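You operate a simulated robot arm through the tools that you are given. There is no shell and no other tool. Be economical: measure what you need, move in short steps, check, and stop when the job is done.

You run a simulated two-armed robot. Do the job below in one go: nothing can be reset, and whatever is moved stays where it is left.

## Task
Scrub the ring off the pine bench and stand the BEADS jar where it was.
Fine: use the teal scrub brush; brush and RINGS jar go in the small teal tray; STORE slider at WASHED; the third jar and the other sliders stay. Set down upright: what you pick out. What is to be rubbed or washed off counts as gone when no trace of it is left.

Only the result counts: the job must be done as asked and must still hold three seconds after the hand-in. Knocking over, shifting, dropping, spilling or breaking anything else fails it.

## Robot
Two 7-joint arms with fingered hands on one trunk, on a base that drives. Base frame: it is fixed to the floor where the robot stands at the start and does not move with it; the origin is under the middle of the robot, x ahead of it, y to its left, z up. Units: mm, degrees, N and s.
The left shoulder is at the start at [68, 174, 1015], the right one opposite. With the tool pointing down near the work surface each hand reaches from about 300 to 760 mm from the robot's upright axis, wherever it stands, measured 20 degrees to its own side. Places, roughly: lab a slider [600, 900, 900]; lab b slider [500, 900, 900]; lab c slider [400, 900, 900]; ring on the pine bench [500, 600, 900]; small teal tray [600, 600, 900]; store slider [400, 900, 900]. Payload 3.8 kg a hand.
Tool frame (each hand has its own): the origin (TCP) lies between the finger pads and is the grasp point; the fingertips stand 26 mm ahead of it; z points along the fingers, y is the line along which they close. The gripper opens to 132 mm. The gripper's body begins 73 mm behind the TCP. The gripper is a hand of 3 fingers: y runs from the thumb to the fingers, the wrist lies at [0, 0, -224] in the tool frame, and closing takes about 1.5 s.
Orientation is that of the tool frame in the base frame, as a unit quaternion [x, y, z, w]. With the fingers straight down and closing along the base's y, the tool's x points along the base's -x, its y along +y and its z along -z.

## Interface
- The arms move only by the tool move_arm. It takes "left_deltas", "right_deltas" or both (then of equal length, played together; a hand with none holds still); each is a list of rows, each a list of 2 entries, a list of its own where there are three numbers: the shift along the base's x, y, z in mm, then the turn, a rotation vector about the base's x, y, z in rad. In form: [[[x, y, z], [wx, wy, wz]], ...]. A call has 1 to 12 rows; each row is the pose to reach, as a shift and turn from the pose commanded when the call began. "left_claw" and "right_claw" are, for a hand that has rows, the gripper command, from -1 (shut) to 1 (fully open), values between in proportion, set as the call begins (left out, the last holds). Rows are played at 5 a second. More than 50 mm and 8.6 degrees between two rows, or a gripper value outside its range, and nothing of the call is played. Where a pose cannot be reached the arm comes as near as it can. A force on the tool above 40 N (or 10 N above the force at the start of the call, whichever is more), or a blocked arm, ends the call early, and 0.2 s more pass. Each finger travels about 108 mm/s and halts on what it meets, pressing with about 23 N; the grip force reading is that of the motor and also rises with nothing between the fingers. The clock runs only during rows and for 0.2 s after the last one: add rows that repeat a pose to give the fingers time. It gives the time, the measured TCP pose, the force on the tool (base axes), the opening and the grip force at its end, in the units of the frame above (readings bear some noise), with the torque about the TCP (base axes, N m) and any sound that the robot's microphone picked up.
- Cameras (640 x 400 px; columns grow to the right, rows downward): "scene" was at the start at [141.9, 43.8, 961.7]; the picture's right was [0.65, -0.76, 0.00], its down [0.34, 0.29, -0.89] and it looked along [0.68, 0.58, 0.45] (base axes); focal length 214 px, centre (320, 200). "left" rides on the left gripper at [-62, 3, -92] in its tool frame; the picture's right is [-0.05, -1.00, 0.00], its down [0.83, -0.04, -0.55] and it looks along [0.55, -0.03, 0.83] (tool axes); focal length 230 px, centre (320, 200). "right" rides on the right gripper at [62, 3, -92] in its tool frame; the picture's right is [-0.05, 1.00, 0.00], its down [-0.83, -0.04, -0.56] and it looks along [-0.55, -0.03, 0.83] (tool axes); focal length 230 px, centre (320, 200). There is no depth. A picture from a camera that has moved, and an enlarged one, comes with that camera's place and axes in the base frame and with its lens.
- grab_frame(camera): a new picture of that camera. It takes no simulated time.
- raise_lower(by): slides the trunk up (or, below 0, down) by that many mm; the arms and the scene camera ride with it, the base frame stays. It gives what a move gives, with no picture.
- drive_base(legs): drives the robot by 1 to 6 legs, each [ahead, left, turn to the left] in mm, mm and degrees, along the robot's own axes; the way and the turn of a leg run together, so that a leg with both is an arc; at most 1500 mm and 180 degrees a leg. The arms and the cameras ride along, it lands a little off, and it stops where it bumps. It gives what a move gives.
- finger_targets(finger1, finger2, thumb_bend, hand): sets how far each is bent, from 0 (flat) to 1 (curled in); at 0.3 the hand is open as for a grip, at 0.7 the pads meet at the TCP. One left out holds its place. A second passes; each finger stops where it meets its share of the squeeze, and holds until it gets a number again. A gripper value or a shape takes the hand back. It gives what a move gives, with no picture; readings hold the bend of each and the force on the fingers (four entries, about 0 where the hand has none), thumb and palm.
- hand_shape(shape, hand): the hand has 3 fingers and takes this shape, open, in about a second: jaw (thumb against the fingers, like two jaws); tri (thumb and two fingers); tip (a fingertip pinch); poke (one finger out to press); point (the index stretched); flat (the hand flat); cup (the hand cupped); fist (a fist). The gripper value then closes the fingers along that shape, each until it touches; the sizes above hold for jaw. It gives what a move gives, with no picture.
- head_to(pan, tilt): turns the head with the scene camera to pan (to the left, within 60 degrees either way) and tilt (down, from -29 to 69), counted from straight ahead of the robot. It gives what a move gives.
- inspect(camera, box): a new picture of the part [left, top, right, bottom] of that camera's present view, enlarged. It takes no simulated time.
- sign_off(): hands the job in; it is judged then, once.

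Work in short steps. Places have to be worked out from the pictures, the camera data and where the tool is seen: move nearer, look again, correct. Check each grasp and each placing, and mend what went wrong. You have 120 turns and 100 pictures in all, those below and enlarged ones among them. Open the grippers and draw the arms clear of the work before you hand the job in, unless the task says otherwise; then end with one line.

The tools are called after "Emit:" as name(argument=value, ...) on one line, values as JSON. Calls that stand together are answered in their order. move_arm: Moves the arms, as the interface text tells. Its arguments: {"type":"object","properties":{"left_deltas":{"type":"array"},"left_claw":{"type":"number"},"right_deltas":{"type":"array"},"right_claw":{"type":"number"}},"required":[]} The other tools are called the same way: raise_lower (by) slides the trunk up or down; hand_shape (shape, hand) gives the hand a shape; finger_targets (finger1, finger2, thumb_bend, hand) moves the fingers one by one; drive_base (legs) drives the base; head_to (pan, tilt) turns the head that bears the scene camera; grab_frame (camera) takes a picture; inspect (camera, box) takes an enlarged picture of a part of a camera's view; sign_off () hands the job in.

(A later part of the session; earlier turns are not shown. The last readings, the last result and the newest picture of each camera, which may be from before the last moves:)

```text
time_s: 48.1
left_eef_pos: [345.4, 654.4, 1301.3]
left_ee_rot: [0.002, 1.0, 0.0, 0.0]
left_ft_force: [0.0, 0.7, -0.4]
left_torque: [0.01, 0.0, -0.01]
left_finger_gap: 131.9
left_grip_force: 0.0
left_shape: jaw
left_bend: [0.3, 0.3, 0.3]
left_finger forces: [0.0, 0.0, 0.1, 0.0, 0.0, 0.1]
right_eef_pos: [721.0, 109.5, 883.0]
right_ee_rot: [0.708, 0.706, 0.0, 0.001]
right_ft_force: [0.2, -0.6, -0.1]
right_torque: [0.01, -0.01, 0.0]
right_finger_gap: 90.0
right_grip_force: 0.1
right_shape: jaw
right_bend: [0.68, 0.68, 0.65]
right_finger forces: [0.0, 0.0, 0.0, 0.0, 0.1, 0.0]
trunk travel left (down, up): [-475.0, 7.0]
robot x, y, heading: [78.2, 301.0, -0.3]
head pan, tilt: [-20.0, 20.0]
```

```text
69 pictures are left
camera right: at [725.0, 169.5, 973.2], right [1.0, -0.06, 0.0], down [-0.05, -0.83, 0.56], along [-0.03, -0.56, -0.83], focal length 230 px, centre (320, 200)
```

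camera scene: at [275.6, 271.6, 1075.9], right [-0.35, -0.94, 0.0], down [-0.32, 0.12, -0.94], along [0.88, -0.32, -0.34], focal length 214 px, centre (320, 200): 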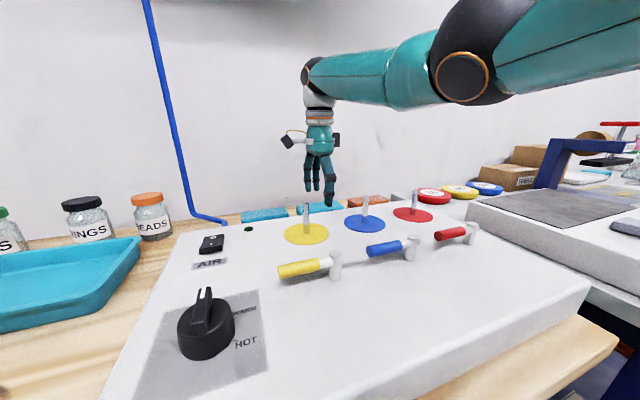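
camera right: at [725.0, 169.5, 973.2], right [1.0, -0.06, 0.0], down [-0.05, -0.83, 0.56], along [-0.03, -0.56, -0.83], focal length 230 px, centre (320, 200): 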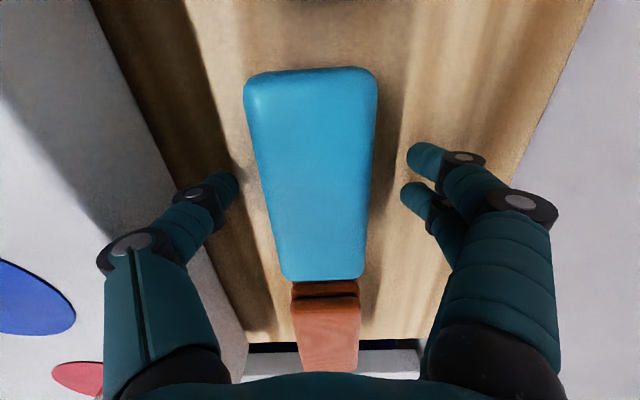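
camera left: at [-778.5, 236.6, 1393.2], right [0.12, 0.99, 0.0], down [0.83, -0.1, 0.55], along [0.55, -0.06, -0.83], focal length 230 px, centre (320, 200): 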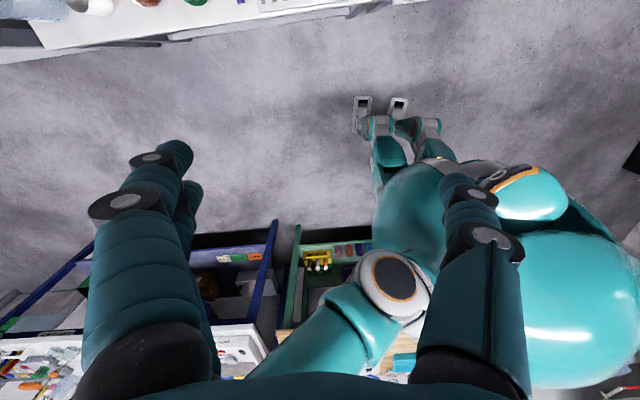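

Fingers straddle the brush cleanly; closing.

Emit:
move_arm(right_deltas=[[[0, 0, 0], [0, 0, 0]], [[0, 0, 0], [0, 0, 0]], [[0, 0, 0], [0, 0, 0]], [[0, 0, 0], [0, 0, 0]], [[0, 0, 0], [0, 0, 0]], [[0, 0, 0], [0, 0, 0]]], right_claw=-1)

Emit:
move_arm(right_deltas=[[[0, 0, 20], [0, 0, 0]], [[0, 0, 60], [0, 0, 0]], [[0, 0, 100], [0, 0, 0]], [[0, 0, 140], [0, 0, 0]]])

Emit:
grab_frame(camera="right")

Emit:
grab_frame(camera="scene")

```text
time_s: 49.5
left_eef_pos: [346.0, 654.6, 1300.9]
left_ee_rot: [0.003, 1.0, 0.0, 0.0]
left_ft_force: [0.3, 0.8, -0.4]
left_torque: [0.03, 0.0, 0.04]
left_finger_gap: 132.1
left_grip_force: 0.1
left_shape: jaw
left_bend: [0.3, 0.3, 0.3]
left_finger forces: [0.1, 0.0, 0.0, 0.1, 0.0, 0.0]
right_eef_pos: [722.1, 108.7, 882.8]
right_ee_rot: [0.708, 0.706, -0.001, 0.001]
right_ft_force: [0.1, -0.8, 0.3]
right_torque: [0.02, -0.02, 0.01]
right_finger_gap: 42.0
right_grip_force: 22.9
right_shape: jaw
right_bend: [0.74, 0.74, 0.7]
right_finger forces: [10.8, 10.9, 0.0, 0.0, 19.9, 0.1]
trunk travel left (down, up): [-475.0, 7.0]
robot x, y, heading: [79.2, 304.9, -0.2]
head pan, tilt: [-20.0, 20.0]
```

```text
time_s: 50.5
left_eef_pos: [344.8, 654.3, 1301.6]
left_ee_rot: [0.002, 1.0, 0.001, 0.001]
left_ft_force: [0.2, 0.7, 0.2]
left_torque: [0.0, 0.02, -0.03]
left_finger_gap: 131.5
left_grip_force: 0.1
left_shape: jaw
left_bend: [0.3, 0.3, 0.3]
left_finger forces: [0.0, 0.0, 0.0, 0.1, 0.0, 0.0]
right_eef_pos: [719.3, 108.9, 1022.5]
right_ee_rot: [0.709, 0.705, 0.001, 0.002]
right_ft_force: [0.3, 0.2, -0.6]
right_torque: [-0.02, 0.01, 0.01]
right_finger_gap: 41.7
right_grip_force: 22.9
right_shape: jaw
right_bend: [0.74, 0.74, 0.7]
right_finger forces: [10.9, 11.0, 0.0, 0.0, 19.8, 0.0]
trunk travel left (down, up): [-475.0, 7.0]
robot x, y, heading: [80.1, 304.9, -0.3]
head pan, tilt: [-20.0, 20.0]
```

```text
68 pictures are left
camera right: at [723.2, 169.5, 1114.0], right [1.0, -0.06, 0.0], down [-0.05, -0.83, 0.56], along [-0.03, -0.56, -0.83], focal length 230 px, centre (320, 200)
```

right: 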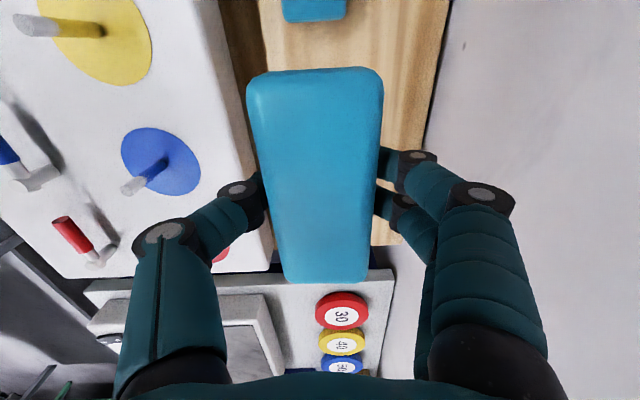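

```text
67 pictures are left
camera scene: at [275.3, 271.8, 1076.1], right [-0.35, -0.94, 0.0], down [-0.32, 0.12, -0.94], along [0.88, -0.32, -0.34], focal length 214 px, centre (320, 200)
```

scene: 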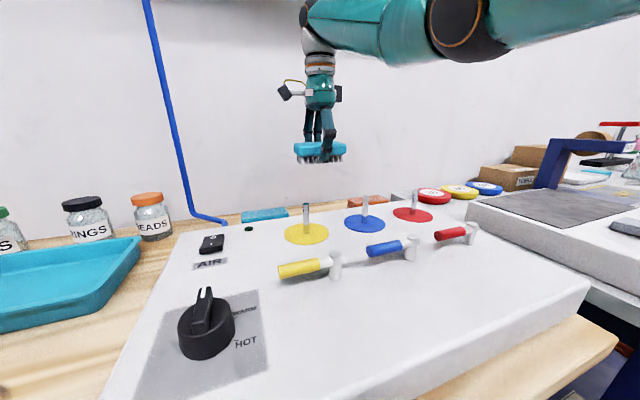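

Brush is held level, bristles down; on the bench that was TCP z≈883. I retract the arm over the bench, then drive back and left to bring the ring in reach.

Emit:
move_arm(right_deltas=[[[-40, 0, 20], [0, 0, 0]], [[-80, 0, 40], [0, 0, 0]], [[-120, 0, 40], [0, 0, 0]], [[-160, 0, 40], [0, 0, 0]], [[-200, 0, 40], [0, 0, 0]]])

Emit:
drive_base(legs=[[-70, 0, 0], [0, 370, 0]])

Emit:
head_to(pan=-5, tilt=40)

Emit:
grab_frame(camera="scene")

Emit:
grab_frame(camera="right")

```text
time_s: 51.7
left_eef_pos: [344.3, 654.2, 1301.3]
left_ee_rot: [0.002, 1.0, 0.0, 0.001]
left_ft_force: [-0.2, -0.5, -0.3]
left_torque: [-0.01, -0.02, 0.0]
left_finger_gap: 131.9
left_grip_force: 0.1
left_shape: jaw
left_bend: [0.3, 0.3, 0.3]
left_finger forces: [0.0, 0.1, 0.0, 0.0, 0.0, 0.0]
right_eef_pos: [520.5, 110.1, 1062.1]
right_ee_rot: [0.709, 0.705, -0.002, 0.001]
right_ft_force: [-0.3, -0.6, -0.8]
right_torque: [0.01, -0.02, -0.01]
right_finger_gap: 41.2
right_grip_force: 22.5
right_shape: jaw
right_bend: [0.74, 0.74, 0.71]
right_finger forces: [11.1, 11.1, 0.0, 0.0, 19.1, 0.0]
trunk travel left (down, up): [-475.0, 7.0]
robot x, y, heading: [78.0, 304.7, -0.2]
head pan, tilt: [-20.0, 20.0]
```

```text
time_s: 54.7
left_eef_pos: [276.8, 1032.8, 1302.1]
left_ee_rot: [0.001, 1.0, 0.0, 0.0]
left_ft_force: [-0.1, 0.7, -0.7]
left_torque: [0.0, -0.01, 0.02]
left_finger_gap: 131.7
left_grip_force: 0.2
left_shape: jaw
left_bend: [0.3, 0.3, 0.3]
left_finger forces: [0.0, 0.1, 0.0, 0.0, 0.0, 0.0]
right_eef_pos: [452.5, 489.0, 1060.6]
right_ee_rot: [0.708, 0.706, -0.001, 0.001]
right_ft_force: [-0.6, -0.5, -0.9]
right_torque: [0.0, 0.0, -0.01]
right_finger_gap: 41.2
right_grip_force: 23.1
right_shape: jaw
right_bend: [0.74, 0.74, 0.71]
right_finger forces: [11.1, 11.1, 0.1, 0.0, 19.1, 0.0]
trunk travel left (down, up): [-475.0, 7.0]
robot x, y, heading: [12.9, 686.4, -0.2]
head pan, tilt: [-20.0, 20.0]
```

```text
time_s: 55.5
left_eef_pos: [277.5, 1033.1, 1301.4]
left_ee_rot: [0.001, 1.0, 0.0, 0.001]
left_ft_force: [-0.7, 0.2, -0.3]
left_torque: [0.01, 0.01, 0.0]
left_finger_gap: 132.1
left_grip_force: 0.1
left_shape: jaw
left_bend: [0.3, 0.3, 0.3]
left_finger forces: [0.1, 0.1, 0.0, 0.0, 0.0, 0.0]
right_eef_pos: [452.4, 488.6, 1061.0]
right_ee_rot: [0.709, 0.705, -0.001, 0.001]
right_ft_force: [0.1, -0.4, -0.1]
right_torque: [0.0, -0.01, 0.0]
right_finger_gap: 41.0
right_grip_force: 23.1
right_shape: jaw
right_bend: [0.74, 0.74, 0.71]
right_finger forces: [11.0, 11.1, 0.0, 0.0, 19.2, 0.0]
trunk travel left (down, up): [-475.0, 7.0]
robot x, y, heading: [12.2, 682.8, -0.2]
head pan, tilt: [-5.0, 40.0]
```

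```text
66 pictures are left
camera scene: at [204.4, 674.7, 1044.5], right [-0.09, -1.0, 0.0], down [-0.64, 0.06, -0.77], along [0.76, -0.07, -0.64], focal length 214 px, centre (320, 200)
```

scene: 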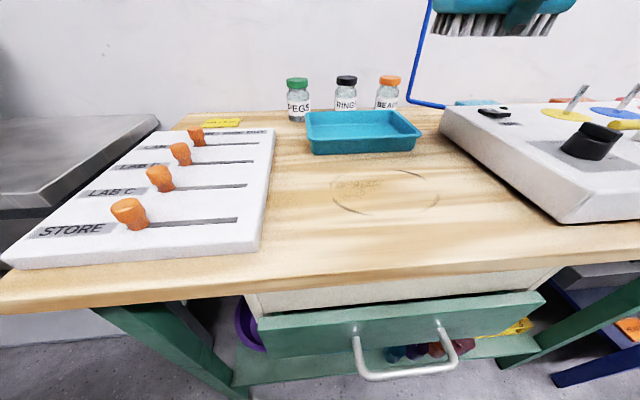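

```text
65 pictures are left
camera right: at [456.1, 549.0, 1153.0], right [1.0, -0.06, 0.0], down [-0.05, -0.83, 0.56], along [-0.03, -0.56, -0.83], focal length 230 px, centre (320, 200)
```

right: 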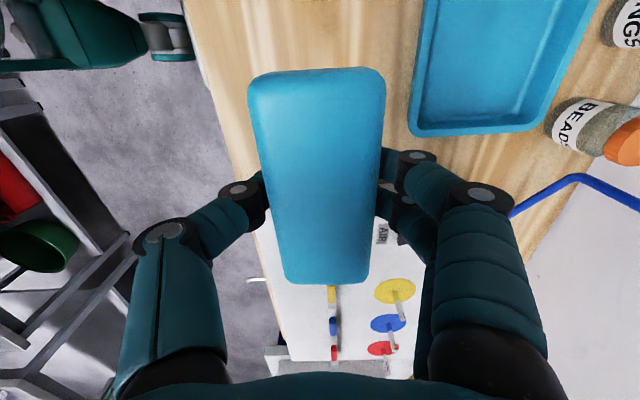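

Ring spans about x 392–505, y 477–635 (elliptical, with smudge inside). I move the brush to (405, 510) and lower toward the bench, watching force.

Emit:
move_arm(right_deltas=[[[-15, 7, -40], [0, 0, 0]], [[-30, 14, -80], [0, 0, 0]], [[-47, 21, -120], [0, 0, 0]], [[-47, 21, -155], [0, 0, 0]], [[-47, 21, -170], [0, 0, 0]], [[-47, 21, -176], [0, 0, 0]], [[-47, 21, -178], [0, 0, 0]]])

```text
time_s: 57.1
left_eef_pos: [278.2, 1034.5, 1301.7]
left_ee_rot: [0.002, 1.0, 0.0, 0.001]
left_ft_force: [-0.3, -0.8, 0.2]
left_torque: [0.0, -0.02, 0.01]
left_finger_gap: 132.2
left_grip_force: 0.0
left_shape: jaw
left_bend: [0.3, 0.3, 0.3]
left_finger forces: [0.0, 0.1, 0.1, 0.0, 0.0, 0.1]
right_eef_pos: [406.1, 510.1, 883.8]
right_ee_rot: [0.709, 0.706, -0.001, 0.0]
right_ft_force: [-0.4, 0.4, -1.2]
right_torque: [0.0, 0.0, -0.04]
right_finger_gap: 40.7
right_grip_force: 23.0
right_shape: jaw
right_bend: [0.74, 0.74, 0.71]
right_finger forces: [11.1, 11.0, 0.1, 0.0, 19.0, 0.1]
trunk travel left (down, up): [-475.0, 7.0]
robot x, y, heading: [13.3, 686.7, -0.2]
head pan, tilt: [-5.0, 40.0]
```

No contact force yet; I lower a few more mm.

Emit:
move_arm(right_deltas=[[[0, 0, -1], [0, 0, 0]], [[0, 0, -2], [0, 0, 0]], [[0, 0, -3], [0, 0, 0]]])

```text
time_s: 57.9
left_eef_pos: [277.0, 1033.7, 1301.8]
left_ee_rot: [0.002, 1.0, 0.0, 0.001]
left_ft_force: [0.3, -0.2, 0.2]
left_torque: [-0.04, -0.04, -0.01]
left_finger_gap: 131.8
left_grip_force: 0.0
left_shape: jaw
left_bend: [0.3, 0.3, 0.3]
left_finger forces: [0.0, 0.0, 0.1, 0.1, 0.0, 0.1]
right_eef_pos: [406.1, 509.7, 880.9]
right_ee_rot: [0.708, 0.706, 0.0, 0.001]
right_ft_force: [-0.4, -0.5, 0.4]
right_torque: [0.0, 0.03, 0.03]
right_finger_gap: 41.1
right_grip_force: 23.6
right_shape: jaw
right_bend: [0.74, 0.74, 0.71]
right_finger forces: [11.0, 11.0, 0.1, 0.1, 19.0, 0.0]
trunk travel left (down, up): [-475.0, 7.0]
robot x, y, heading: [11.3, 687.5, -0.3]
head pan, tilt: [-5.0, 40.0]
```

Still free; continuing down in 1 mm steps.

Emit:
move_arm(right_deltas=[[[0, 0, -1], [0, 0, 0]], [[0, 0, -2], [0, 0, 0]], [[0, 0, -3], [0, 0, 0]], [[0, 0, -3], [0, 0, 0]]])

Emit:
inspect(camera="scene", box=[290, 100, 490, 260])

```text
time_s: 58.9
left_eef_pos: [277.3, 1033.7, 1301.3]
left_ee_rot: [0.001, 1.0, 0.0, 0.0]
left_ft_force: [0.2, 0.1, 0.4]
left_torque: [-0.03, 0.04, 0.01]
left_finger_gap: 131.8
left_grip_force: 0.2
left_shape: jaw
left_bend: [0.3, 0.3, 0.3]
left_finger forces: [0.1, 0.1, 0.0, 0.0, 0.1, 0.0]
right_eef_pos: [405.1, 509.9, 877.6]
right_ee_rot: [0.708, 0.706, 0.001, 0.002]
right_ft_force: [1.4, -0.9, 2.9]
right_torque: [0.0, 0.02, 0.0]
right_finger_gap: 41.0
right_grip_force: 23.3
right_shape: jaw
right_bend: [0.74, 0.74, 0.72]
right_finger forces: [12.1, 12.1, 0.0, 0.0, 18.6, 0.1]
trunk travel left (down, up): [-475.0, 7.0]
robot x, y, heading: [8.9, 682.2, -0.3]
head pan, tilt: [-5.0, 40.0]
```

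```text
2.50 times, centred on (390, 180) of scene
camera zoom: at [204.4, 675.0, 1044.5], right [-0.09, -1.0, 0.0], down [-0.64, 0.06, -0.77], along [0.76, -0.07, -0.64], focal length 536 px, centre (145, 250)
```

zoom: 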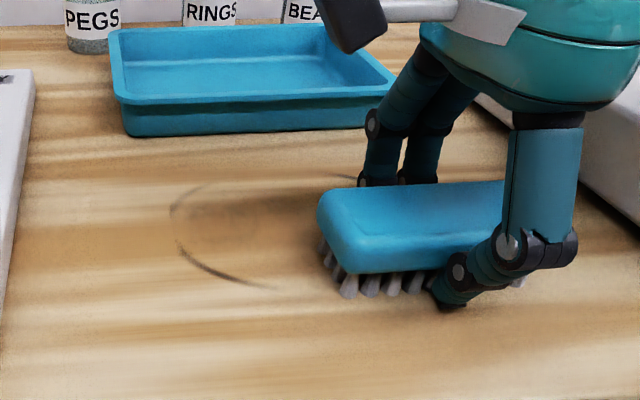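

Contact: bristles touch at TCP z≈877.5 with 3 N. I press 1 mm more and make a first back-and-forth pass.

Emit:
move_arm(right_deltas=[[[0, 0, -1], [0, 0, 0]], [[0, 33, -1], [0, 0, 0]], [[0, 67, -1], [0, 0, 0]], [[0, 100, -1], [0, 0, 0]], [[30, 100, -1], [0, 0, 0]], [[30, 67, -1], [0, 0, 0]], [[30, 33, -1], [0, 0, 0]], [[30, 0, -1], [0, 0, 0]], [[60, 0, -1], [0, 0, 0]], [[60, 33, -1], [0, 0, 0]], [[60, 67, -1], [0, 0, 0]], [[60, 100, -1], [0, 0, 0]]])

Emit:
inspect(camera="scene", box=[290, 100, 490, 260])

```text
time_s: 61.5
left_eef_pos: [277.4, 1034.0, 1300.7]
left_ee_rot: [0.003, 1.0, 0.0, 0.002]
left_ft_force: [-0.1, -0.1, -0.5]
left_torque: [0.02, 0.03, -0.04]
left_finger_gap: 131.7
left_grip_force: 0.0
left_shape: jaw
left_bend: [0.3, 0.3, 0.3]
left_finger forces: [0.1, 0.0, 0.1, 0.0, 0.1, 0.0]
right_eef_pos: [464.1, 608.9, 877.0]
right_ee_rot: [0.709, 0.706, -0.001, 0.001]
right_ft_force: [0.3, -1.1, 2.7]
right_torque: [-0.04, -0.07, -0.06]
right_finger_gap: 41.1
right_grip_force: 22.6
right_shape: jaw
right_bend: [0.74, 0.74, 0.72]
right_finger forces: [11.5, 11.2, 0.0, 0.0, 19.4, 0.0]
trunk travel left (down, up): [-475.0, 7.0]
robot x, y, heading: [8.3, 681.5, -0.1]
head pan, tilt: [-5.0, 40.0]
```

```text
2.50 times, centred on (390, 180) of scene
camera zoom: at [204.2, 675.5, 1044.5], right [-0.09, -1.0, 0.0], down [-0.64, 0.06, -0.77], along [0.76, -0.07, -0.64], focal length 536 px, centre (145, 250)
```

zoom: 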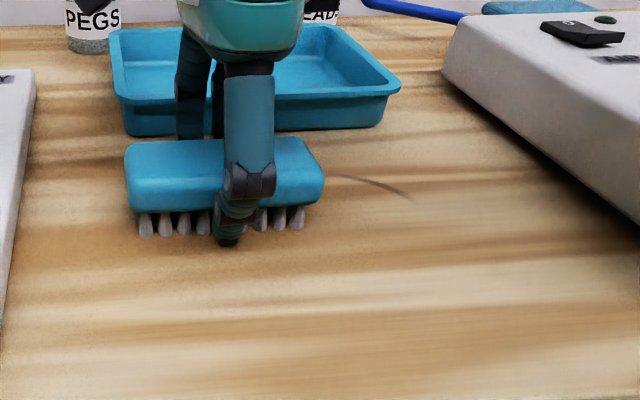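

The ring vanishes under the bristles. I continue with strips at x≈488 and 505 for the remaining far arc.

Emit:
move_arm(right_deltas=[[[24, 0, 0], [0, 0, 0]], [[24, -33, 0], [0, 0, 0]], [[24, -67, 0], [0, 0, 0]], [[24, -100, 0], [0, 0, 0]], [[40, -100, 0], [0, 0, 0]], [[40, -67, 0], [0, 0, 0]], [[40, -33, 0], [0, 0, 0]], [[40, 0, 0], [0, 0, 0]], [[10, 0, 0], [0, 0, 0]], [[10, -33, 0], [0, 0, 0]], [[10, -67, 0], [0, 0, 0]], [[10, -100, 0], [0, 0, 0]]])

Emit:
move_arm(right_deltas=[[[0, 0, 40], [0, 0, 0]], [[0, 0, 80], [0, 0, 0]], [[0, -50, 110], [0, 0, 0]], [[0, -90, 110], [0, 0, 0]]])

Emit:
inspect(camera="scene", box=[290, 90, 490, 250])

```text
time_s: 64.1
left_eef_pos: [276.6, 1033.0, 1301.0]
left_ee_rot: [0.003, 1.0, 0.0, 0.001]
left_ft_force: [0.2, 0.7, 0.4]
left_torque: [-0.04, 0.01, 0.0]
left_finger_gap: 131.9
left_grip_force: 0.0
left_shape: jaw
left_bend: [0.3, 0.3, 0.3]
left_finger forces: [0.1, 0.1, 0.1, 0.1, 0.0, 0.0]
right_eef_pos: [472.2, 512.4, 877.3]
right_ee_rot: [0.708, 0.706, 0.0, 0.002]
right_ft_force: [0.7, 1.4, 3.3]
right_torque: [-0.02, -0.08, 0.02]
right_finger_gap: 41.1
right_grip_force: 22.7
right_shape: jaw
right_bend: [0.74, 0.74, 0.72]
right_finger forces: [10.8, 11.1, 0.0, 0.1, 18.9, 0.0]
trunk travel left (down, up): [-475.0, 7.0]
robot x, y, heading: [10.0, 686.2, -0.4]
head pan, tilt: [-5.0, 40.0]
```

```text
refused: row 3 steps farther than a row can; nothing moved
```

```text
2.50 times, centred on (390, 170) of scene
camera zoom: at [204.0, 674.6, 1044.6], right [-0.09, -1.0, 0.0], down [-0.64, 0.06, -0.77], along [0.76, -0.07, -0.64], focal length 536 px, centre (145, 275)
```

zoom: 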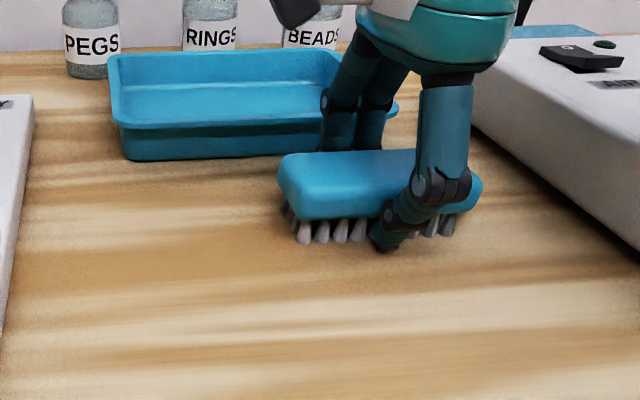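

Looks clean so far; I lift the brush and check the whole area.

Emit:
move_arm(right_deltas=[[[0, 0, 40], [0, 0, 0]], [[0, 0, 80], [0, 0, 0]], [[0, 0, 120], [0, 0, 0]], [[0, 0, 160], [0, 0, 0]]])

Emit:
inspect(camera="scene", box=[290, 100, 490, 260])

Emit:
inspect(camera="scene", box=[170, 60, 450, 235])

```text
time_s: 65.1
left_eef_pos: [276.4, 1034.8, 1302.1]
left_ee_rot: [0.003, 1.0, 0.0, 0.001]
left_ft_force: [0.2, 0.6, -0.3]
left_torque: [0.02, 0.02, -0.01]
left_finger_gap: 131.9
left_grip_force: 0.0
left_shape: jaw
left_bend: [0.3, 0.3, 0.3]
left_finger forces: [0.0, 0.1, 0.0, 0.0, 0.0, 0.1]
right_eef_pos: [476.6, 511.0, 1035.4]
right_ee_rot: [0.708, 0.706, -0.001, 0.0]
right_ft_force: [0.3, 0.4, -1.6]
right_torque: [-0.02, 0.02, -0.04]
right_finger_gap: 41.0
right_grip_force: 22.9
right_shape: jaw
right_bend: [0.74, 0.74, 0.72]
right_finger forces: [11.1, 11.3, 0.1, 0.0, 18.6, 0.0]
trunk travel left (down, up): [-475.0, 7.0]
robot x, y, heading: [8.2, 687.1, -0.2]
head pan, tilt: [-5.0, 40.0]
```

```text
2.50 times, centred on (390, 180) of scene
camera zoom: at [204.1, 675.2, 1044.6], right [-0.09, -1.0, 0.0], down [-0.64, 0.06, -0.77], along [0.76, -0.07, -0.64], focal length 536 px, centre (145, 250)
```

zoom: 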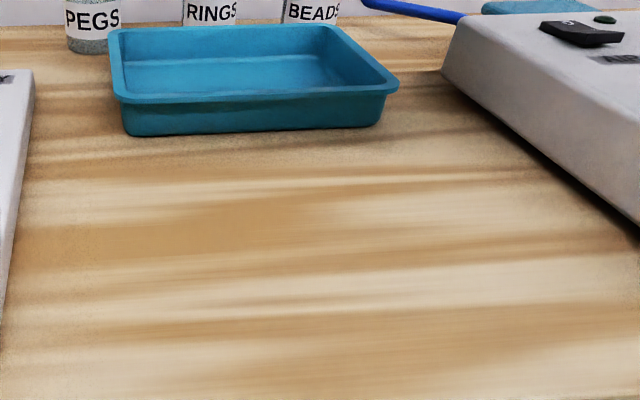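

```text
2.29 times, centred on (310, 148) of scene
camera zoom: at [204.1, 675.2, 1044.6], right [-0.09, -1.0, 0.0], down [-0.64, 0.06, -0.77], along [0.76, -0.07, -0.64], focal length 490 px, centre (343, 320)
```

zoom: 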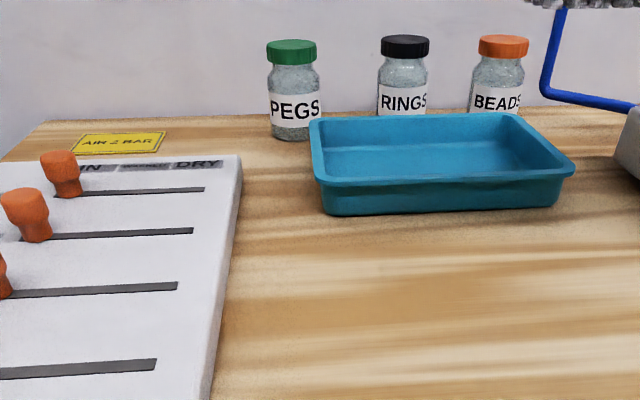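

The ring is gone without visible trace. I carry the brush over the tray (estimated centre ≈ [640, 552]) and look with the hand camera.

Emit:
move_arm(right_deltas=[[[40, 25, 0], [0, 0, 0]], [[80, 50, 0], [0, 0, 0]], [[120, 70, 0], [0, 0, 0]], [[160, 84, 0], [0, 0, 0]], [[160, 84, 0], [0, 0, 0]]])

Emit:
grab_frame(camera="right")

Emit:
grab_frame(camera="scene")

```text
time_s: 66.3
left_eef_pos: [276.5, 1032.9, 1301.4]
left_ee_rot: [0.002, 1.0, 0.002, 0.001]
left_ft_force: [0.1, -0.3, 0.3]
left_torque: [0.03, -0.03, 0.04]
left_finger_gap: 131.9
left_grip_force: 0.0
left_shape: jaw
left_bend: [0.3, 0.3, 0.3]
left_finger forces: [0.0, 0.0, 0.1, 0.1, 0.0, 0.0]
right_eef_pos: [634.4, 593.9, 1038.6]
right_ee_rot: [0.708, 0.707, 0.0, 0.002]
right_ft_force: [0.2, 0.0, -1.1]
right_torque: [0.07, 0.0, 0.01]
right_finger_gap: 40.5
right_grip_force: 22.5
right_shape: jaw
right_bend: [0.74, 0.74, 0.72]
right_finger forces: [10.9, 11.0, 0.0, 0.1, 18.3, 0.0]
trunk travel left (down, up): [-475.0, 7.0]
robot x, y, heading: [13.2, 682.7, -0.2]
head pan, tilt: [-5.0, 40.0]
```

```text
59 pictures are left
camera right: at [638.0, 654.2, 1128.9], right [1.0, -0.05, 0.0], down [-0.05, -0.83, 0.56], along [-0.03, -0.56, -0.83], focal length 230 px, centre (320, 200)
```

right: 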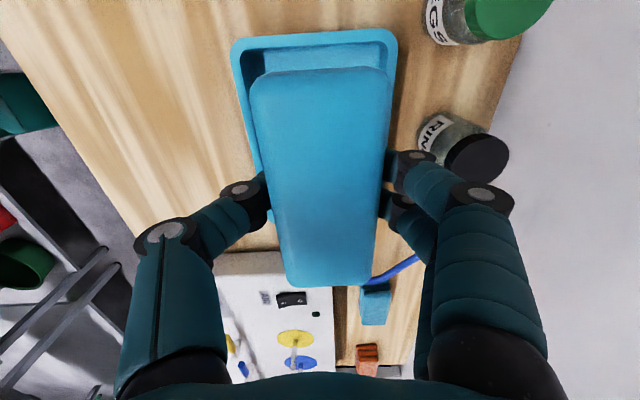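

```text
58 pictures are left
camera scene: at [204.3, 673.9, 1044.5], right [-0.09, -1.0, 0.0], down [-0.64, 0.06, -0.77], along [0.76, -0.07, -0.64], focal length 214 px, centre (320, 200)
```

scene: 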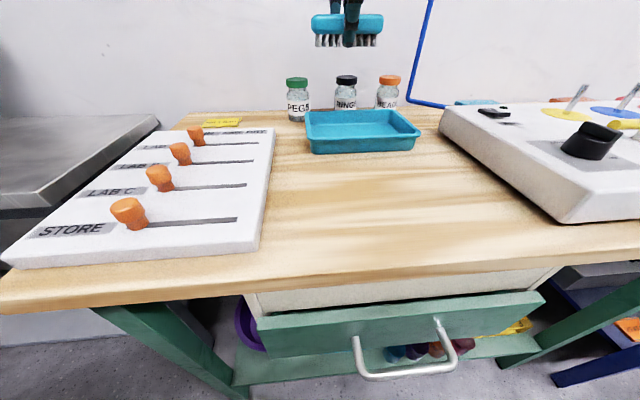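

Tray rim: x 562–707, y ≈440–662, centre (634, 551). I lower the brush into the left part, centred at (634, 585).

Emit:
move_arm(right_deltas=[[[0, -9, -40], [0, 0, 0]], [[0, -9, -80], [0, 0, 0]], [[0, -9, -115], [0, 0, 0]], [[0, -9, -140], [0, 0, 0]], [[0, -9, -150], [0, 0, 0]], [[0, -9, -153], [0, 0, 0]]])

Emit:
inspect(camera="scene", box=[270, 60, 450, 180])

```text
time_s: 67.7
left_eef_pos: [276.8, 1033.9, 1300.7]
left_ee_rot: [0.003, 1.0, 0.0, 0.001]
left_ft_force: [-0.4, -0.2, -0.6]
left_torque: [0.0, -0.05, -0.04]
left_finger_gap: 132.0
left_grip_force: 0.1
left_shape: jaw
left_bend: [0.3, 0.3, 0.3]
left_finger forces: [0.0, 0.0, 0.0, 0.0, 0.0, 0.0]
right_eef_pos: [634.3, 585.6, 882.9]
right_ee_rot: [0.708, 0.706, 0.0, 0.0]
right_ft_force: [-0.4, -0.1, -1.0]
right_torque: [0.01, 0.0, 0.02]
right_finger_gap: 40.6
right_grip_force: 22.7
right_shape: jaw
right_bend: [0.74, 0.74, 0.72]
right_finger forces: [10.9, 10.9, 0.1, 0.1, 18.1, 0.0]
trunk travel left (down, up): [-475.0, 7.0]
robot x, y, heading: [8.1, 680.1, -0.4]
head pan, tilt: [-5.0, 40.0]
```

```text
3.33 times, centred on (360, 120) of scene
camera zoom: at [204.4, 674.9, 1044.5], right [-0.09, -1.0, 0.0], down [-0.64, 0.06, -0.77], along [0.76, -0.07, -0.64], focal length 715 px, centre (187, 467)
```

zoom: 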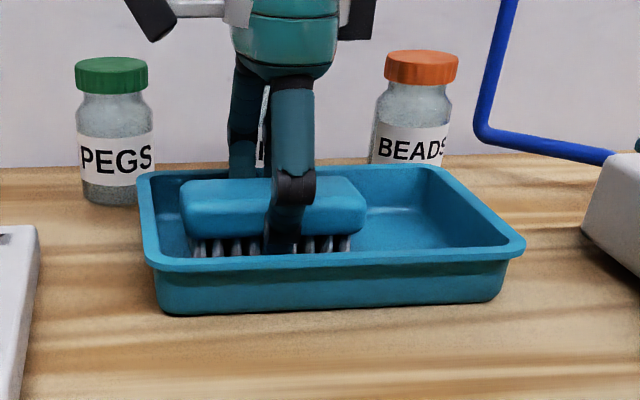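

It fits; I lower to contact.

Emit:
move_arm(right_deltas=[[[0, 0, -1], [0, 0, 0]], [[0, 0, -2], [0, 0, 0]], [[0, 0, -3], [0, 0, 0]]])

```text
time_s: 68.5
left_eef_pos: [277.5, 1032.9, 1302.2]
left_ee_rot: [0.002, 1.0, -0.001, 0.001]
left_ft_force: [-0.8, -0.6, 0.2]
left_torque: [-0.03, 0.0, -0.01]
left_finger_gap: 132.1
left_grip_force: 0.1
left_shape: jaw
left_bend: [0.3, 0.3, 0.3]
left_finger forces: [0.0, 0.0, 0.0, 0.0, 0.0, 0.0]
right_eef_pos: [634.1, 585.3, 880.3]
right_ee_rot: [0.709, 0.705, 0.001, 0.001]
right_ft_force: [0.0, -0.7, 1.4]
right_torque: [-0.05, -0.05, -0.01]
right_finger_gap: 40.6
right_grip_force: 22.4
right_shape: jaw
right_bend: [0.74, 0.74, 0.72]
right_finger forces: [10.6, 10.6, 0.0, 0.1, 18.2, 0.0]
trunk travel left (down, up): [-475.0, 7.0]
robot x, y, heading: [10.0, 688.9, -0.5]
head pan, tilt: [-5.0, 40.0]
```

Light contact. I open to ~85 mm (clear of the tray walls) and lift.

Emit:
move_arm(right_deltas=[[[0, 0, 0], [0, 0, 0]], [[0, 0, 0], [0, 0, 0]], [[0, 0, 0], [0, 0, 0]], [[0, 0, 0], [0, 0, 0]], [[0, 0, 20], [0, 0, 0]], [[0, 0, 60], [0, 0, 0]], [[0, 0, 100], [0, 0, 0]], [[0, 0, 140], [0, 0, 0]]], right_claw=0.29)

Emit:
grab_frame(camera="right")

```text
time_s: 70.3
left_eef_pos: [276.1, 1034.3, 1300.9]
left_ee_rot: [0.001, 1.0, 0.0, 0.001]
left_ft_force: [-0.2, -0.1, 0.0]
left_torque: [-0.01, -0.02, -0.01]
left_finger_gap: 131.8
left_grip_force: 0.2
left_shape: jaw
left_bend: [0.3, 0.3, 0.3]
left_finger forces: [0.0, 0.1, 0.0, 0.1, 0.0, 0.0]
right_eef_pos: [634.4, 585.0, 1021.7]
right_ee_rot: [0.709, 0.705, 0.0, 0.001]
right_ft_force: [0.0, 0.3, 0.3]
right_torque: [0.02, -0.02, 0.01]
right_finger_gap: 84.9
right_grip_force: 0.1
right_shape: jaw
right_bend: [0.7, 0.7, 0.68]
right_finger forces: [0.0, 0.1, 0.1, 0.0, 0.0, 0.0]
trunk travel left (down, up): [-475.0, 7.0]
robot x, y, heading: [11.4, 687.2, -0.0]
head pan, tilt: [-5.0, 40.0]
```

```text
56 pictures are left
camera right: at [638.1, 645.0, 1112.7], right [1.0, -0.06, 0.0], down [-0.05, -0.83, 0.56], along [-0.03, -0.56, -0.83], focal length 230 px, centre (320, 200)
```

right: 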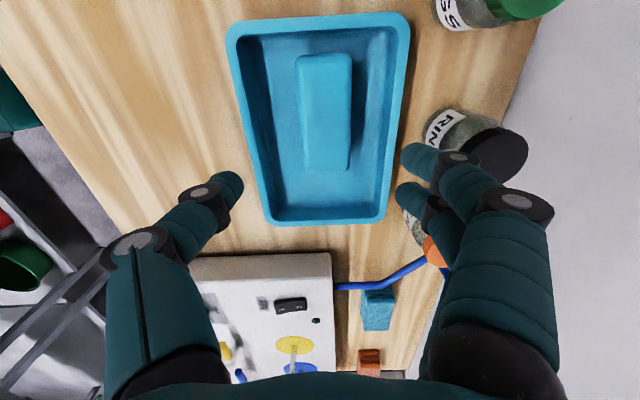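

The brush lies in the tray, clear space right of it for the jar. Jars stand near x≈775, so I'll use the right hand unrolled and tilted forward. First I back off and roll the hand +90°.

Emit:
move_arm(right_deltas=[[[-8, -3, 5], [0, 0, 0.143]], [[-16, -6, 10], [0, 0, 0.286]], [[-24, -9, 15], [0, 0, 0.428]], [[-32, -12, 20], [0, 0, 0.571]], [[-40, -15, 25], [0, 0, 0.714]], [[-48, -18, 30], [0, 0, 0.857]], [[-56, -21, 35], [0, 0, 1.0]], [[-64, -24, 40], [0, 0, 1.142]], [[-72, -27, 45], [0, 0, 1.285]], [[-80, -30, 50], [0, 0, 1.428]], [[-85, -30, 50], [0, 0, 1.571]]])

Emit:
move_arm(right_deltas=[[[0, 0, 0], [0, -0.13, 0]], [[0, 0, 0], [0, -0.26, 0]], [[0, 0, 0], [0, -0.39, 0]], [[0, 0, 0], [0, -0.52, 0]], [[0, 0, 0], [0, -0.6, 0]]])

Emit:
grab_frame(camera="right")

```text
time_s: 72.7
left_eef_pos: [277.2, 1033.9, 1302.1]
left_ee_rot: [0.002, 1.0, -0.001, 0.0]
left_ft_force: [-0.5, -1.3, -0.1]
left_torque: [0.01, -0.02, -0.03]
left_finger_gap: 131.7
left_grip_force: 0.0
left_shape: jaw
left_bend: [0.3, 0.3, 0.3]
left_finger forces: [0.0, 0.0, 0.0, 0.0, 0.1, 0.1]
right_eef_pos: [549.5, 554.3, 1070.6]
right_ee_rot: [0.001, 1.0, 0.0, 0.001]
right_ft_force: [-0.3, 0.1, -0.5]
right_torque: [-0.02, 0.0, -0.04]
right_finger_gap: 84.6
right_grip_force: 0.0
right_shape: jaw
right_bend: [0.7, 0.7, 0.68]
right_finger forces: [0.0, 0.0, 0.0, 0.0, 0.1, 0.0]
trunk travel left (down, up): [-475.0, 7.0]
robot x, y, heading: [11.9, 686.2, -0.5]
head pan, tilt: [-5.0, 40.0]
```

```text
time_s: 73.9
left_eef_pos: [276.6, 1033.6, 1302.0]
left_ee_rot: [0.002, 1.0, 0.0, 0.001]
left_ft_force: [-0.2, -0.5, -0.9]
left_torque: [0.04, 0.02, 0.02]
left_finger_gap: 131.7
left_grip_force: 0.1
left_shape: jaw
left_bend: [0.3, 0.3, 0.3]
left_finger forces: [0.0, 0.0, 0.0, 0.0, 0.0, 0.0]
right_eef_pos: [551.1, 555.8, 1070.8]
right_ee_rot: [0.002, 0.955, 0.0, 0.298]
right_ft_force: [-0.5, -0.7, -0.3]
right_torque: [0.03, -0.02, 0.0]
right_finger_gap: 84.7
right_grip_force: 0.1
right_shape: jaw
right_bend: [0.7, 0.7, 0.68]
right_finger forces: [0.1, 0.0, 0.1, 0.1, 0.0, 0.0]
trunk travel left (down, up): [-475.0, 7.0]
robot x, y, heading: [8.2, 684.0, -0.2]
head pan, tilt: [-5.0, 40.0]
```

```text
55 pictures are left
camera right: at [447.7, 557.2, 1111.2], right [0.05, 1.0, 0.03], down [0.37, -0.05, 0.93], along [0.93, -0.03, -0.37], focal length 230 px, centre (320, 200)
```

right: 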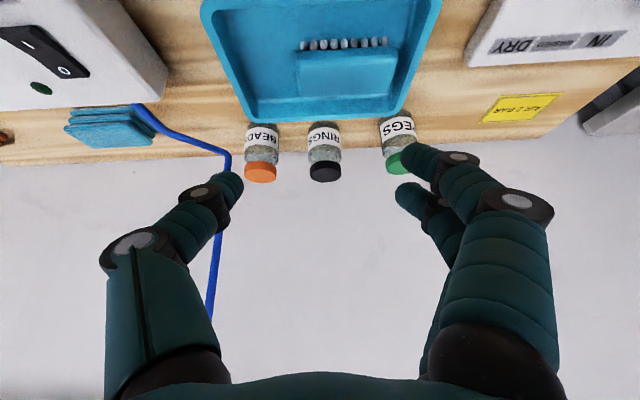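

Clear view: RINGS jar at ≈(780, 557), BEADS ≈(780, 458), tops ≈935, diameter ≈51. I approach RINGS along the tilted tool axis to a pre-grasp point.

Emit:
move_arm(right_deltas=[[[35, 0, -16], [0, 0, 0]], [[70, 0, -32], [0, 0, 0]], [[105, 1, -49], [0, 0, 0]], [[140, 1, -65], [0, 0, 0]], [[173, 1, -81], [0, 0, 0]], [[173, 1, -81], [0, 0, 0]]])

Emit:
grab_frame(camera="right")

```text
time_s: 75.3
left_eef_pos: [276.6, 1034.1, 1301.7]
left_ee_rot: [0.002, 1.0, 0.0, 0.001]
left_ft_force: [-0.6, 0.0, -0.1]
left_torque: [0.02, -0.05, 0.01]
left_finger_gap: 131.9
left_grip_force: 0.0
left_shape: jaw
left_bend: [0.3, 0.3, 0.3]
left_finger forces: [0.0, 0.1, 0.0, 0.0, 0.1, 0.1]
right_eef_pos: [723.8, 553.7, 990.3]
right_ee_rot: [0.001, 0.955, 0.001, 0.297]
right_ft_force: [-0.1, -0.2, 1.2]
right_torque: [-0.02, -0.06, 0.0]
right_finger_gap: 84.9
right_grip_force: 0.0
right_shape: jaw
right_bend: [0.7, 0.7, 0.68]
right_finger forces: [0.0, 0.0, 0.0, 0.0, 0.0, 0.0]
trunk travel left (down, up): [-475.0, 7.0]
robot x, y, heading: [12.0, 683.3, 0.1]
head pan, tilt: [-5.0, 40.0]
```

```text
54 pictures are left
camera right: at [621.4, 556.3, 1030.8], right [0.05, 1.0, 0.03], down [0.37, -0.05, 0.93], along [0.93, -0.03, -0.37], focal length 230 px, centre (320, 200)
```

right: 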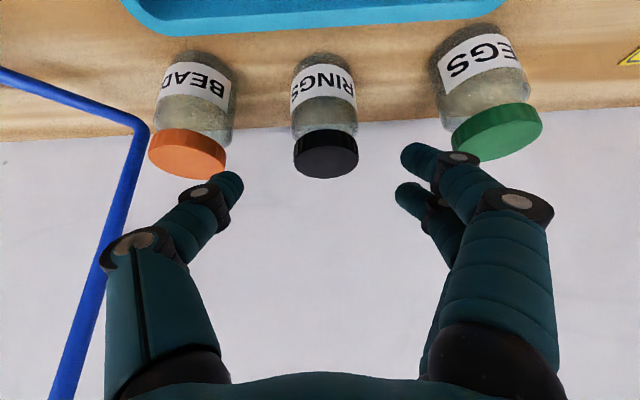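

RINGS at ≈(777, 558), cap from z≈922 up. I advance so the TCP is on the jar axis at z≈908 and close.

Emit:
move_arm(right_deltas=[[[14, 3, -22], [0, 0, 0]], [[28, 3, -44], [0, 0, 0]], [[42, 3, -66], [0, 0, 0]], [[53, 3, -82], [0, 0, 0]], [[53, 3, -82], [0, 0, 0]]])

Emit:
grab_frame(camera="right")

Emit:
inspect(camera="scene", box=[260, 40, 460, 170])

```text
time_s: 76.5
left_eef_pos: [278.3, 1034.3, 1302.3]
left_ee_rot: [0.001, 1.0, 0.0, 0.001]
left_ft_force: [0.3, 0.1, -0.3]
left_torque: [0.02, 0.01, -0.01]
left_finger_gap: 131.9
left_grip_force: 0.1
left_shape: jaw
left_bend: [0.3, 0.3, 0.3]
left_finger forces: [0.0, 0.0, 0.0, 0.0, 0.1, 0.1]
right_eef_pos: [772.2, 557.9, 906.8]
right_ee_rot: [0.001, 0.955, 0.001, 0.296]
right_ft_force: [-0.1, -0.4, -0.2]
right_torque: [-0.01, 0.0, 0.0]
right_finger_gap: 84.7
right_grip_force: 0.0
right_shape: jaw
right_bend: [0.7, 0.7, 0.68]
right_finger forces: [0.0, 0.0, 0.1, 0.1, 0.1, 0.0]
right hand out of reach, approached as far as the arm can: row 4, 5
trunk travel left (down, up): [-475.0, 7.0]
robot x, y, heading: [13.1, 680.9, -0.1]
head pan, tilt: [-5.0, 40.0]
```

```text
53 pictures are left
camera right: at [669.5, 559.6, 948.2], right [0.04, 1.0, 0.03], down [0.37, -0.05, 0.93], along [0.93, -0.03, -0.37], focal length 230 px, centre (320, 200)
```

right: 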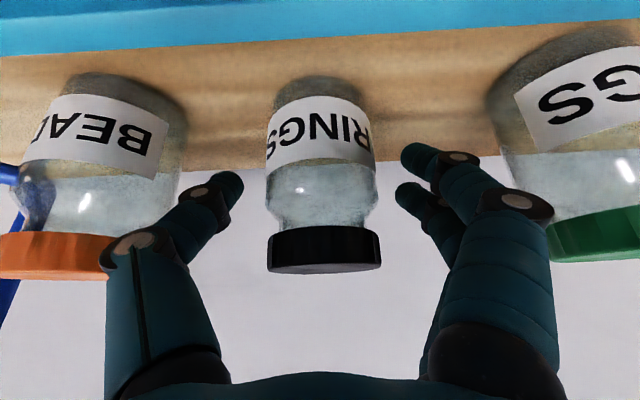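

```text
3.08 times, centred on (360, 105) of scene
camera zoom: at [204.3, 674.6, 1044.5], right [-0.09, -1.0, 0.0], down [-0.64, 0.06, -0.77], along [0.76, -0.07, -0.64], focal length 660 px, centre (197, 492)
```

zoom: 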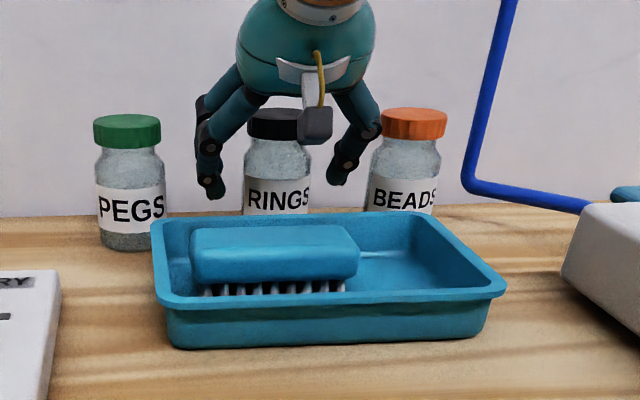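

The TCP (image centre) sits at the jar's shoulder; I lower 7 mm onto the cylindrical body, then close.

Emit:
move_arm(right_deltas=[[[0, 0, -4], [0, 0, 0]], [[0, 0, -7], [0, 0, 0]], [[0, 0, -7], [0, 0, 0]]])

Emit:
move_arm(right_deltas=[[[0, 0, 0], [0, 0, 0]], [[0, 0, 0], [0, 0, 0]], [[0, 0, 0], [0, 0, 0]], [[0, 0, 0], [0, 0, 0]], [[0, 0, 0], [0, 0, 0]], [[0, 0, 0], [0, 0, 0]]], right_claw=-1)

Emit:
grab_frame(camera="right")

```text
time_s: 77.3
left_eef_pos: [276.7, 1034.6, 1301.8]
left_ee_rot: [0.002, 1.0, -0.001, 0.002]
left_ft_force: [0.2, 1.0, -0.3]
left_torque: [-0.03, 0.0, -0.01]
left_finger_gap: 131.9
left_grip_force: 0.0
left_shape: jaw
left_bend: [0.3, 0.3, 0.3]
left_finger forces: [0.0, 0.0, 0.0, 0.0, 0.0, 0.1]
right_eef_pos: [770.8, 557.3, 900.6]
right_ee_rot: [0.002, 0.955, 0.0, 0.296]
right_ft_force: [-0.3, 0.5, 0.2]
right_torque: [0.01, -0.04, -0.02]
right_finger_gap: 85.0
right_grip_force: 0.0
right_shape: jaw
right_bend: [0.7, 0.7, 0.68]
right_finger forces: [0.1, 0.1, 0.0, 0.0, 0.0, 0.1]
trunk travel left (down, up): [-475.0, 7.0]
robot x, y, heading: [11.0, 683.1, -0.1]
head pan, tilt: [-5.0, 40.0]
```

```text
time_s: 78.7
left_eef_pos: [277.6, 1033.4, 1301.0]
left_ee_rot: [0.001, 1.0, 0.0, 0.0]
left_ft_force: [0.1, 0.1, 0.3]
left_torque: [0.04, -0.01, 0.01]
left_finger_gap: 131.7
left_grip_force: 0.1
left_shape: jaw
left_bend: [0.3, 0.3, 0.3]
left_finger forces: [0.0, 0.1, 0.1, 0.1, 0.0, 0.0]
right_eef_pos: [771.6, 559.0, 899.4]
right_ee_rot: [0.001, 0.955, 0.0, 0.297]
right_ft_force: [-0.5, -1.0, 1.0]
right_torque: [-0.03, 0.02, 0.01]
right_finger_gap: 47.1
right_grip_force: 23.0
right_shape: jaw
right_bend: [0.74, 0.73, 0.7]
right_finger forces: [10.6, 10.2, 0.1, 0.0, 20.4, 0.1]
trunk travel left (down, up): [-475.0, 7.0]
robot x, y, heading: [15.5, 687.0, 0.1]
head pan, tilt: [-5.0, 40.0]
```

```text
51 pictures are left
camera right: at [668.4, 560.0, 940.5], right [0.05, 1.0, 0.03], down [0.37, -0.05, 0.93], along [0.93, -0.03, -0.37], focal length 230 px, centre (320, 200)
```

right: 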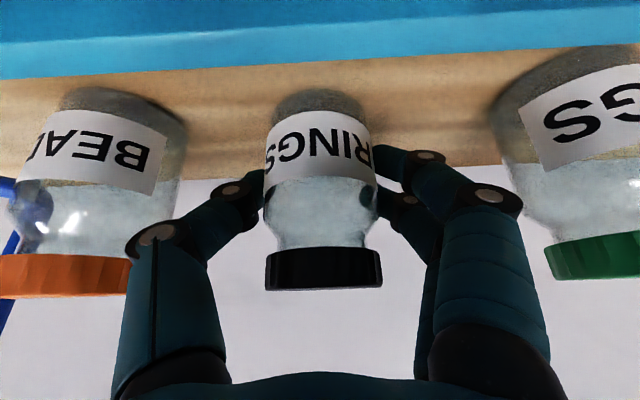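

Firm grip (47 mm). I lift and carry the jar over the right part of the tray.

Emit:
move_arm(right_deltas=[[[0, 0, 20], [0, 0, 0]], [[0, 0, 55], [0, 0, 0]], [[0, 0, 90], [0, 0, 0]], [[-35, -18, 100], [0, 0, 0]], [[-70, -36, 100], [0, 0, 0]], [[-105, -54, 100], [0, 0, 0]], [[-142, -70, 100], [0, 0, 0]], [[-142, -70, 100], [0, 0, 0]]])

Emit:
grab_frame(camera="right")

Emit:
grab_frame(camera="scene")

```text
time_s: 80.5
left_eef_pos: [277.0, 1034.6, 1301.2]
left_ee_rot: [0.002, 1.0, 0.001, 0.0]
left_ft_force: [0.3, 0.5, 0.0]
left_torque: [-0.02, 0.0, 0.02]
left_finger_gap: 131.8
left_grip_force: 0.2
left_shape: jaw
left_bend: [0.3, 0.3, 0.3]
left_finger forces: [0.0, 0.1, 0.0, 0.1, 0.0, 0.0]
right_eef_pos: [631.7, 487.6, 998.2]
right_ee_rot: [0.002, 0.955, 0.0, 0.295]
right_ft_force: [-0.4, -0.8, -1.1]
right_torque: [-0.02, 0.02, -0.02]
right_finger_gap: 47.0
right_grip_force: 23.1
right_shape: jaw
right_bend: [0.74, 0.73, 0.7]
right_finger forces: [10.6, 10.2, 0.0, 0.0, 20.2, 0.0]
trunk travel left (down, up): [-475.0, 7.0]
robot x, y, heading: [13.6, 683.5, -0.1]
head pan, tilt: [-5.0, 40.0]
```

```text
50 pictures are left
camera right: at [529.5, 490.0, 1037.9], right [0.05, 1.0, 0.03], down [0.37, -0.05, 0.93], along [0.93, -0.03, -0.37], focal length 230 px, centre (320, 200)
```

right: 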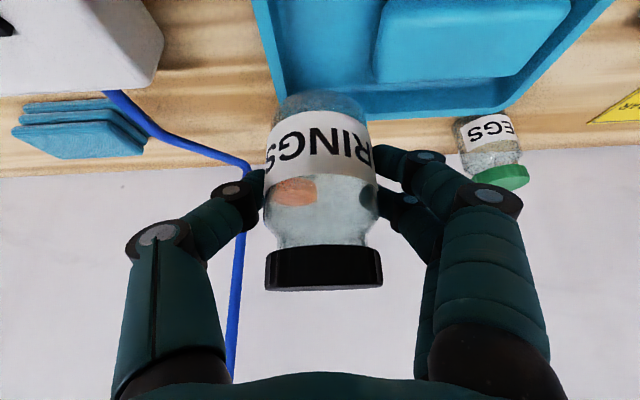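

```text
49 pictures are left
camera scene: at [204.7, 675.5, 1044.4], right [-0.09, -1.0, 0.0], down [-0.64, 0.06, -0.77], along [0.76, -0.07, -0.64], focal length 214 px, centre (320, 200)
```

scene: 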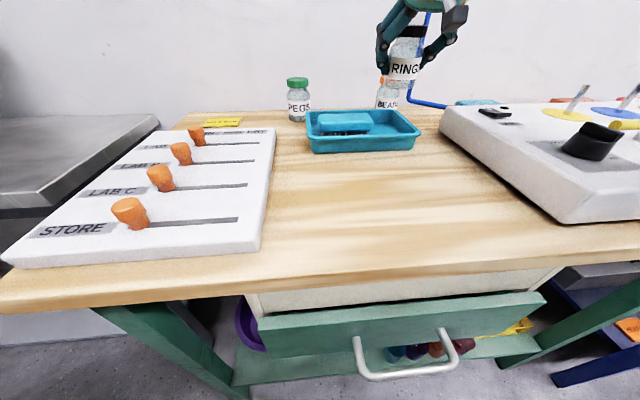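

Tray right rim is at y≈450–465 and brush end at y≈530, so the jar should go at y≈499, x≈650. I lower there to just above the floor.

Emit:
move_arm(right_deltas=[[[7, 6, -25], [0, 0, 0]], [[13, 11, -50], [0, 0, 0]], [[13, 11, -75], [0, 0, 0]], [[13, 11, -88], [0, 0, 0]], [[13, 11, -88], [0, 0, 0]]])

Emit:
grab_frame(camera="right")

Emit:
inspect(camera="scene", box=[280, 50, 450, 170])

```text
time_s: 81.7
left_eef_pos: [273.8, 1032.9, 1303.8]
left_ee_rot: [0.002, 1.0, 0.0, 0.004]
left_ft_force: [0.5, -0.1, -0.5]
left_torque: [-0.03, -0.01, 0.01]
left_finger_gap: 131.8
left_grip_force: 0.2
left_shape: jaw
left_bend: [0.3, 0.3, 0.3]
left_finger forces: [0.0, 0.0, 0.0, 0.0, 0.0, 0.1]
right_eef_pos: [645.1, 499.2, 921.8]
right_ee_rot: [0.004, 0.952, 0.0, 0.306]
right_ft_force: [5.7, -4.4, 31.6]
right_torque: [0.89, -0.25, -0.12]
right_finger_gap: 48.8
right_grip_force: 22.8
right_shape: jaw
right_bend: [0.77, 0.74, 0.7]
right_finger forces: [49.4, 8.7, 0.1, 0.0, 26.4, 0.1]
trunk travel left (down, up): [-475.0, 7.0]
robot x, y, heading: [7.5, 683.6, -0.1]
head pan, tilt: [-5.0, 40.0]
```

```text
48 pictures are left
camera right: at [542.0, 501.2, 960.0], right [0.05, 1.0, 0.03], down [0.35, -0.05, 0.93], along [0.93, -0.03, -0.35], focal length 230 px, centre (320, 200)
```

right: 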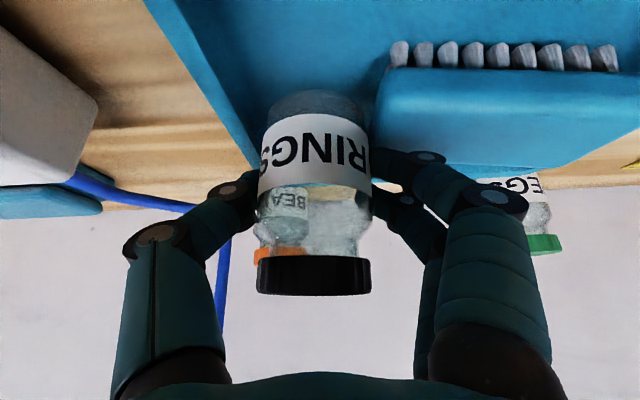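

```text
3.33 times, centred on (365, 110) of scene
camera zoom: at [202.8, 675.1, 1045.8], right [-0.09, -1.0, 0.0], down [-0.64, 0.06, -0.77], along [0.76, -0.07, -0.64], focal length 715 px, centre (170, 500)
```

zoom: 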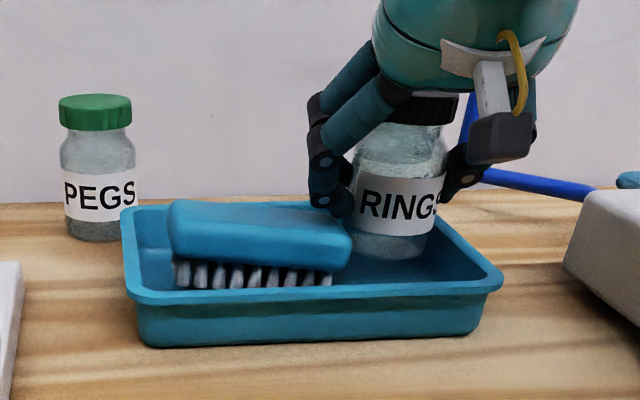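

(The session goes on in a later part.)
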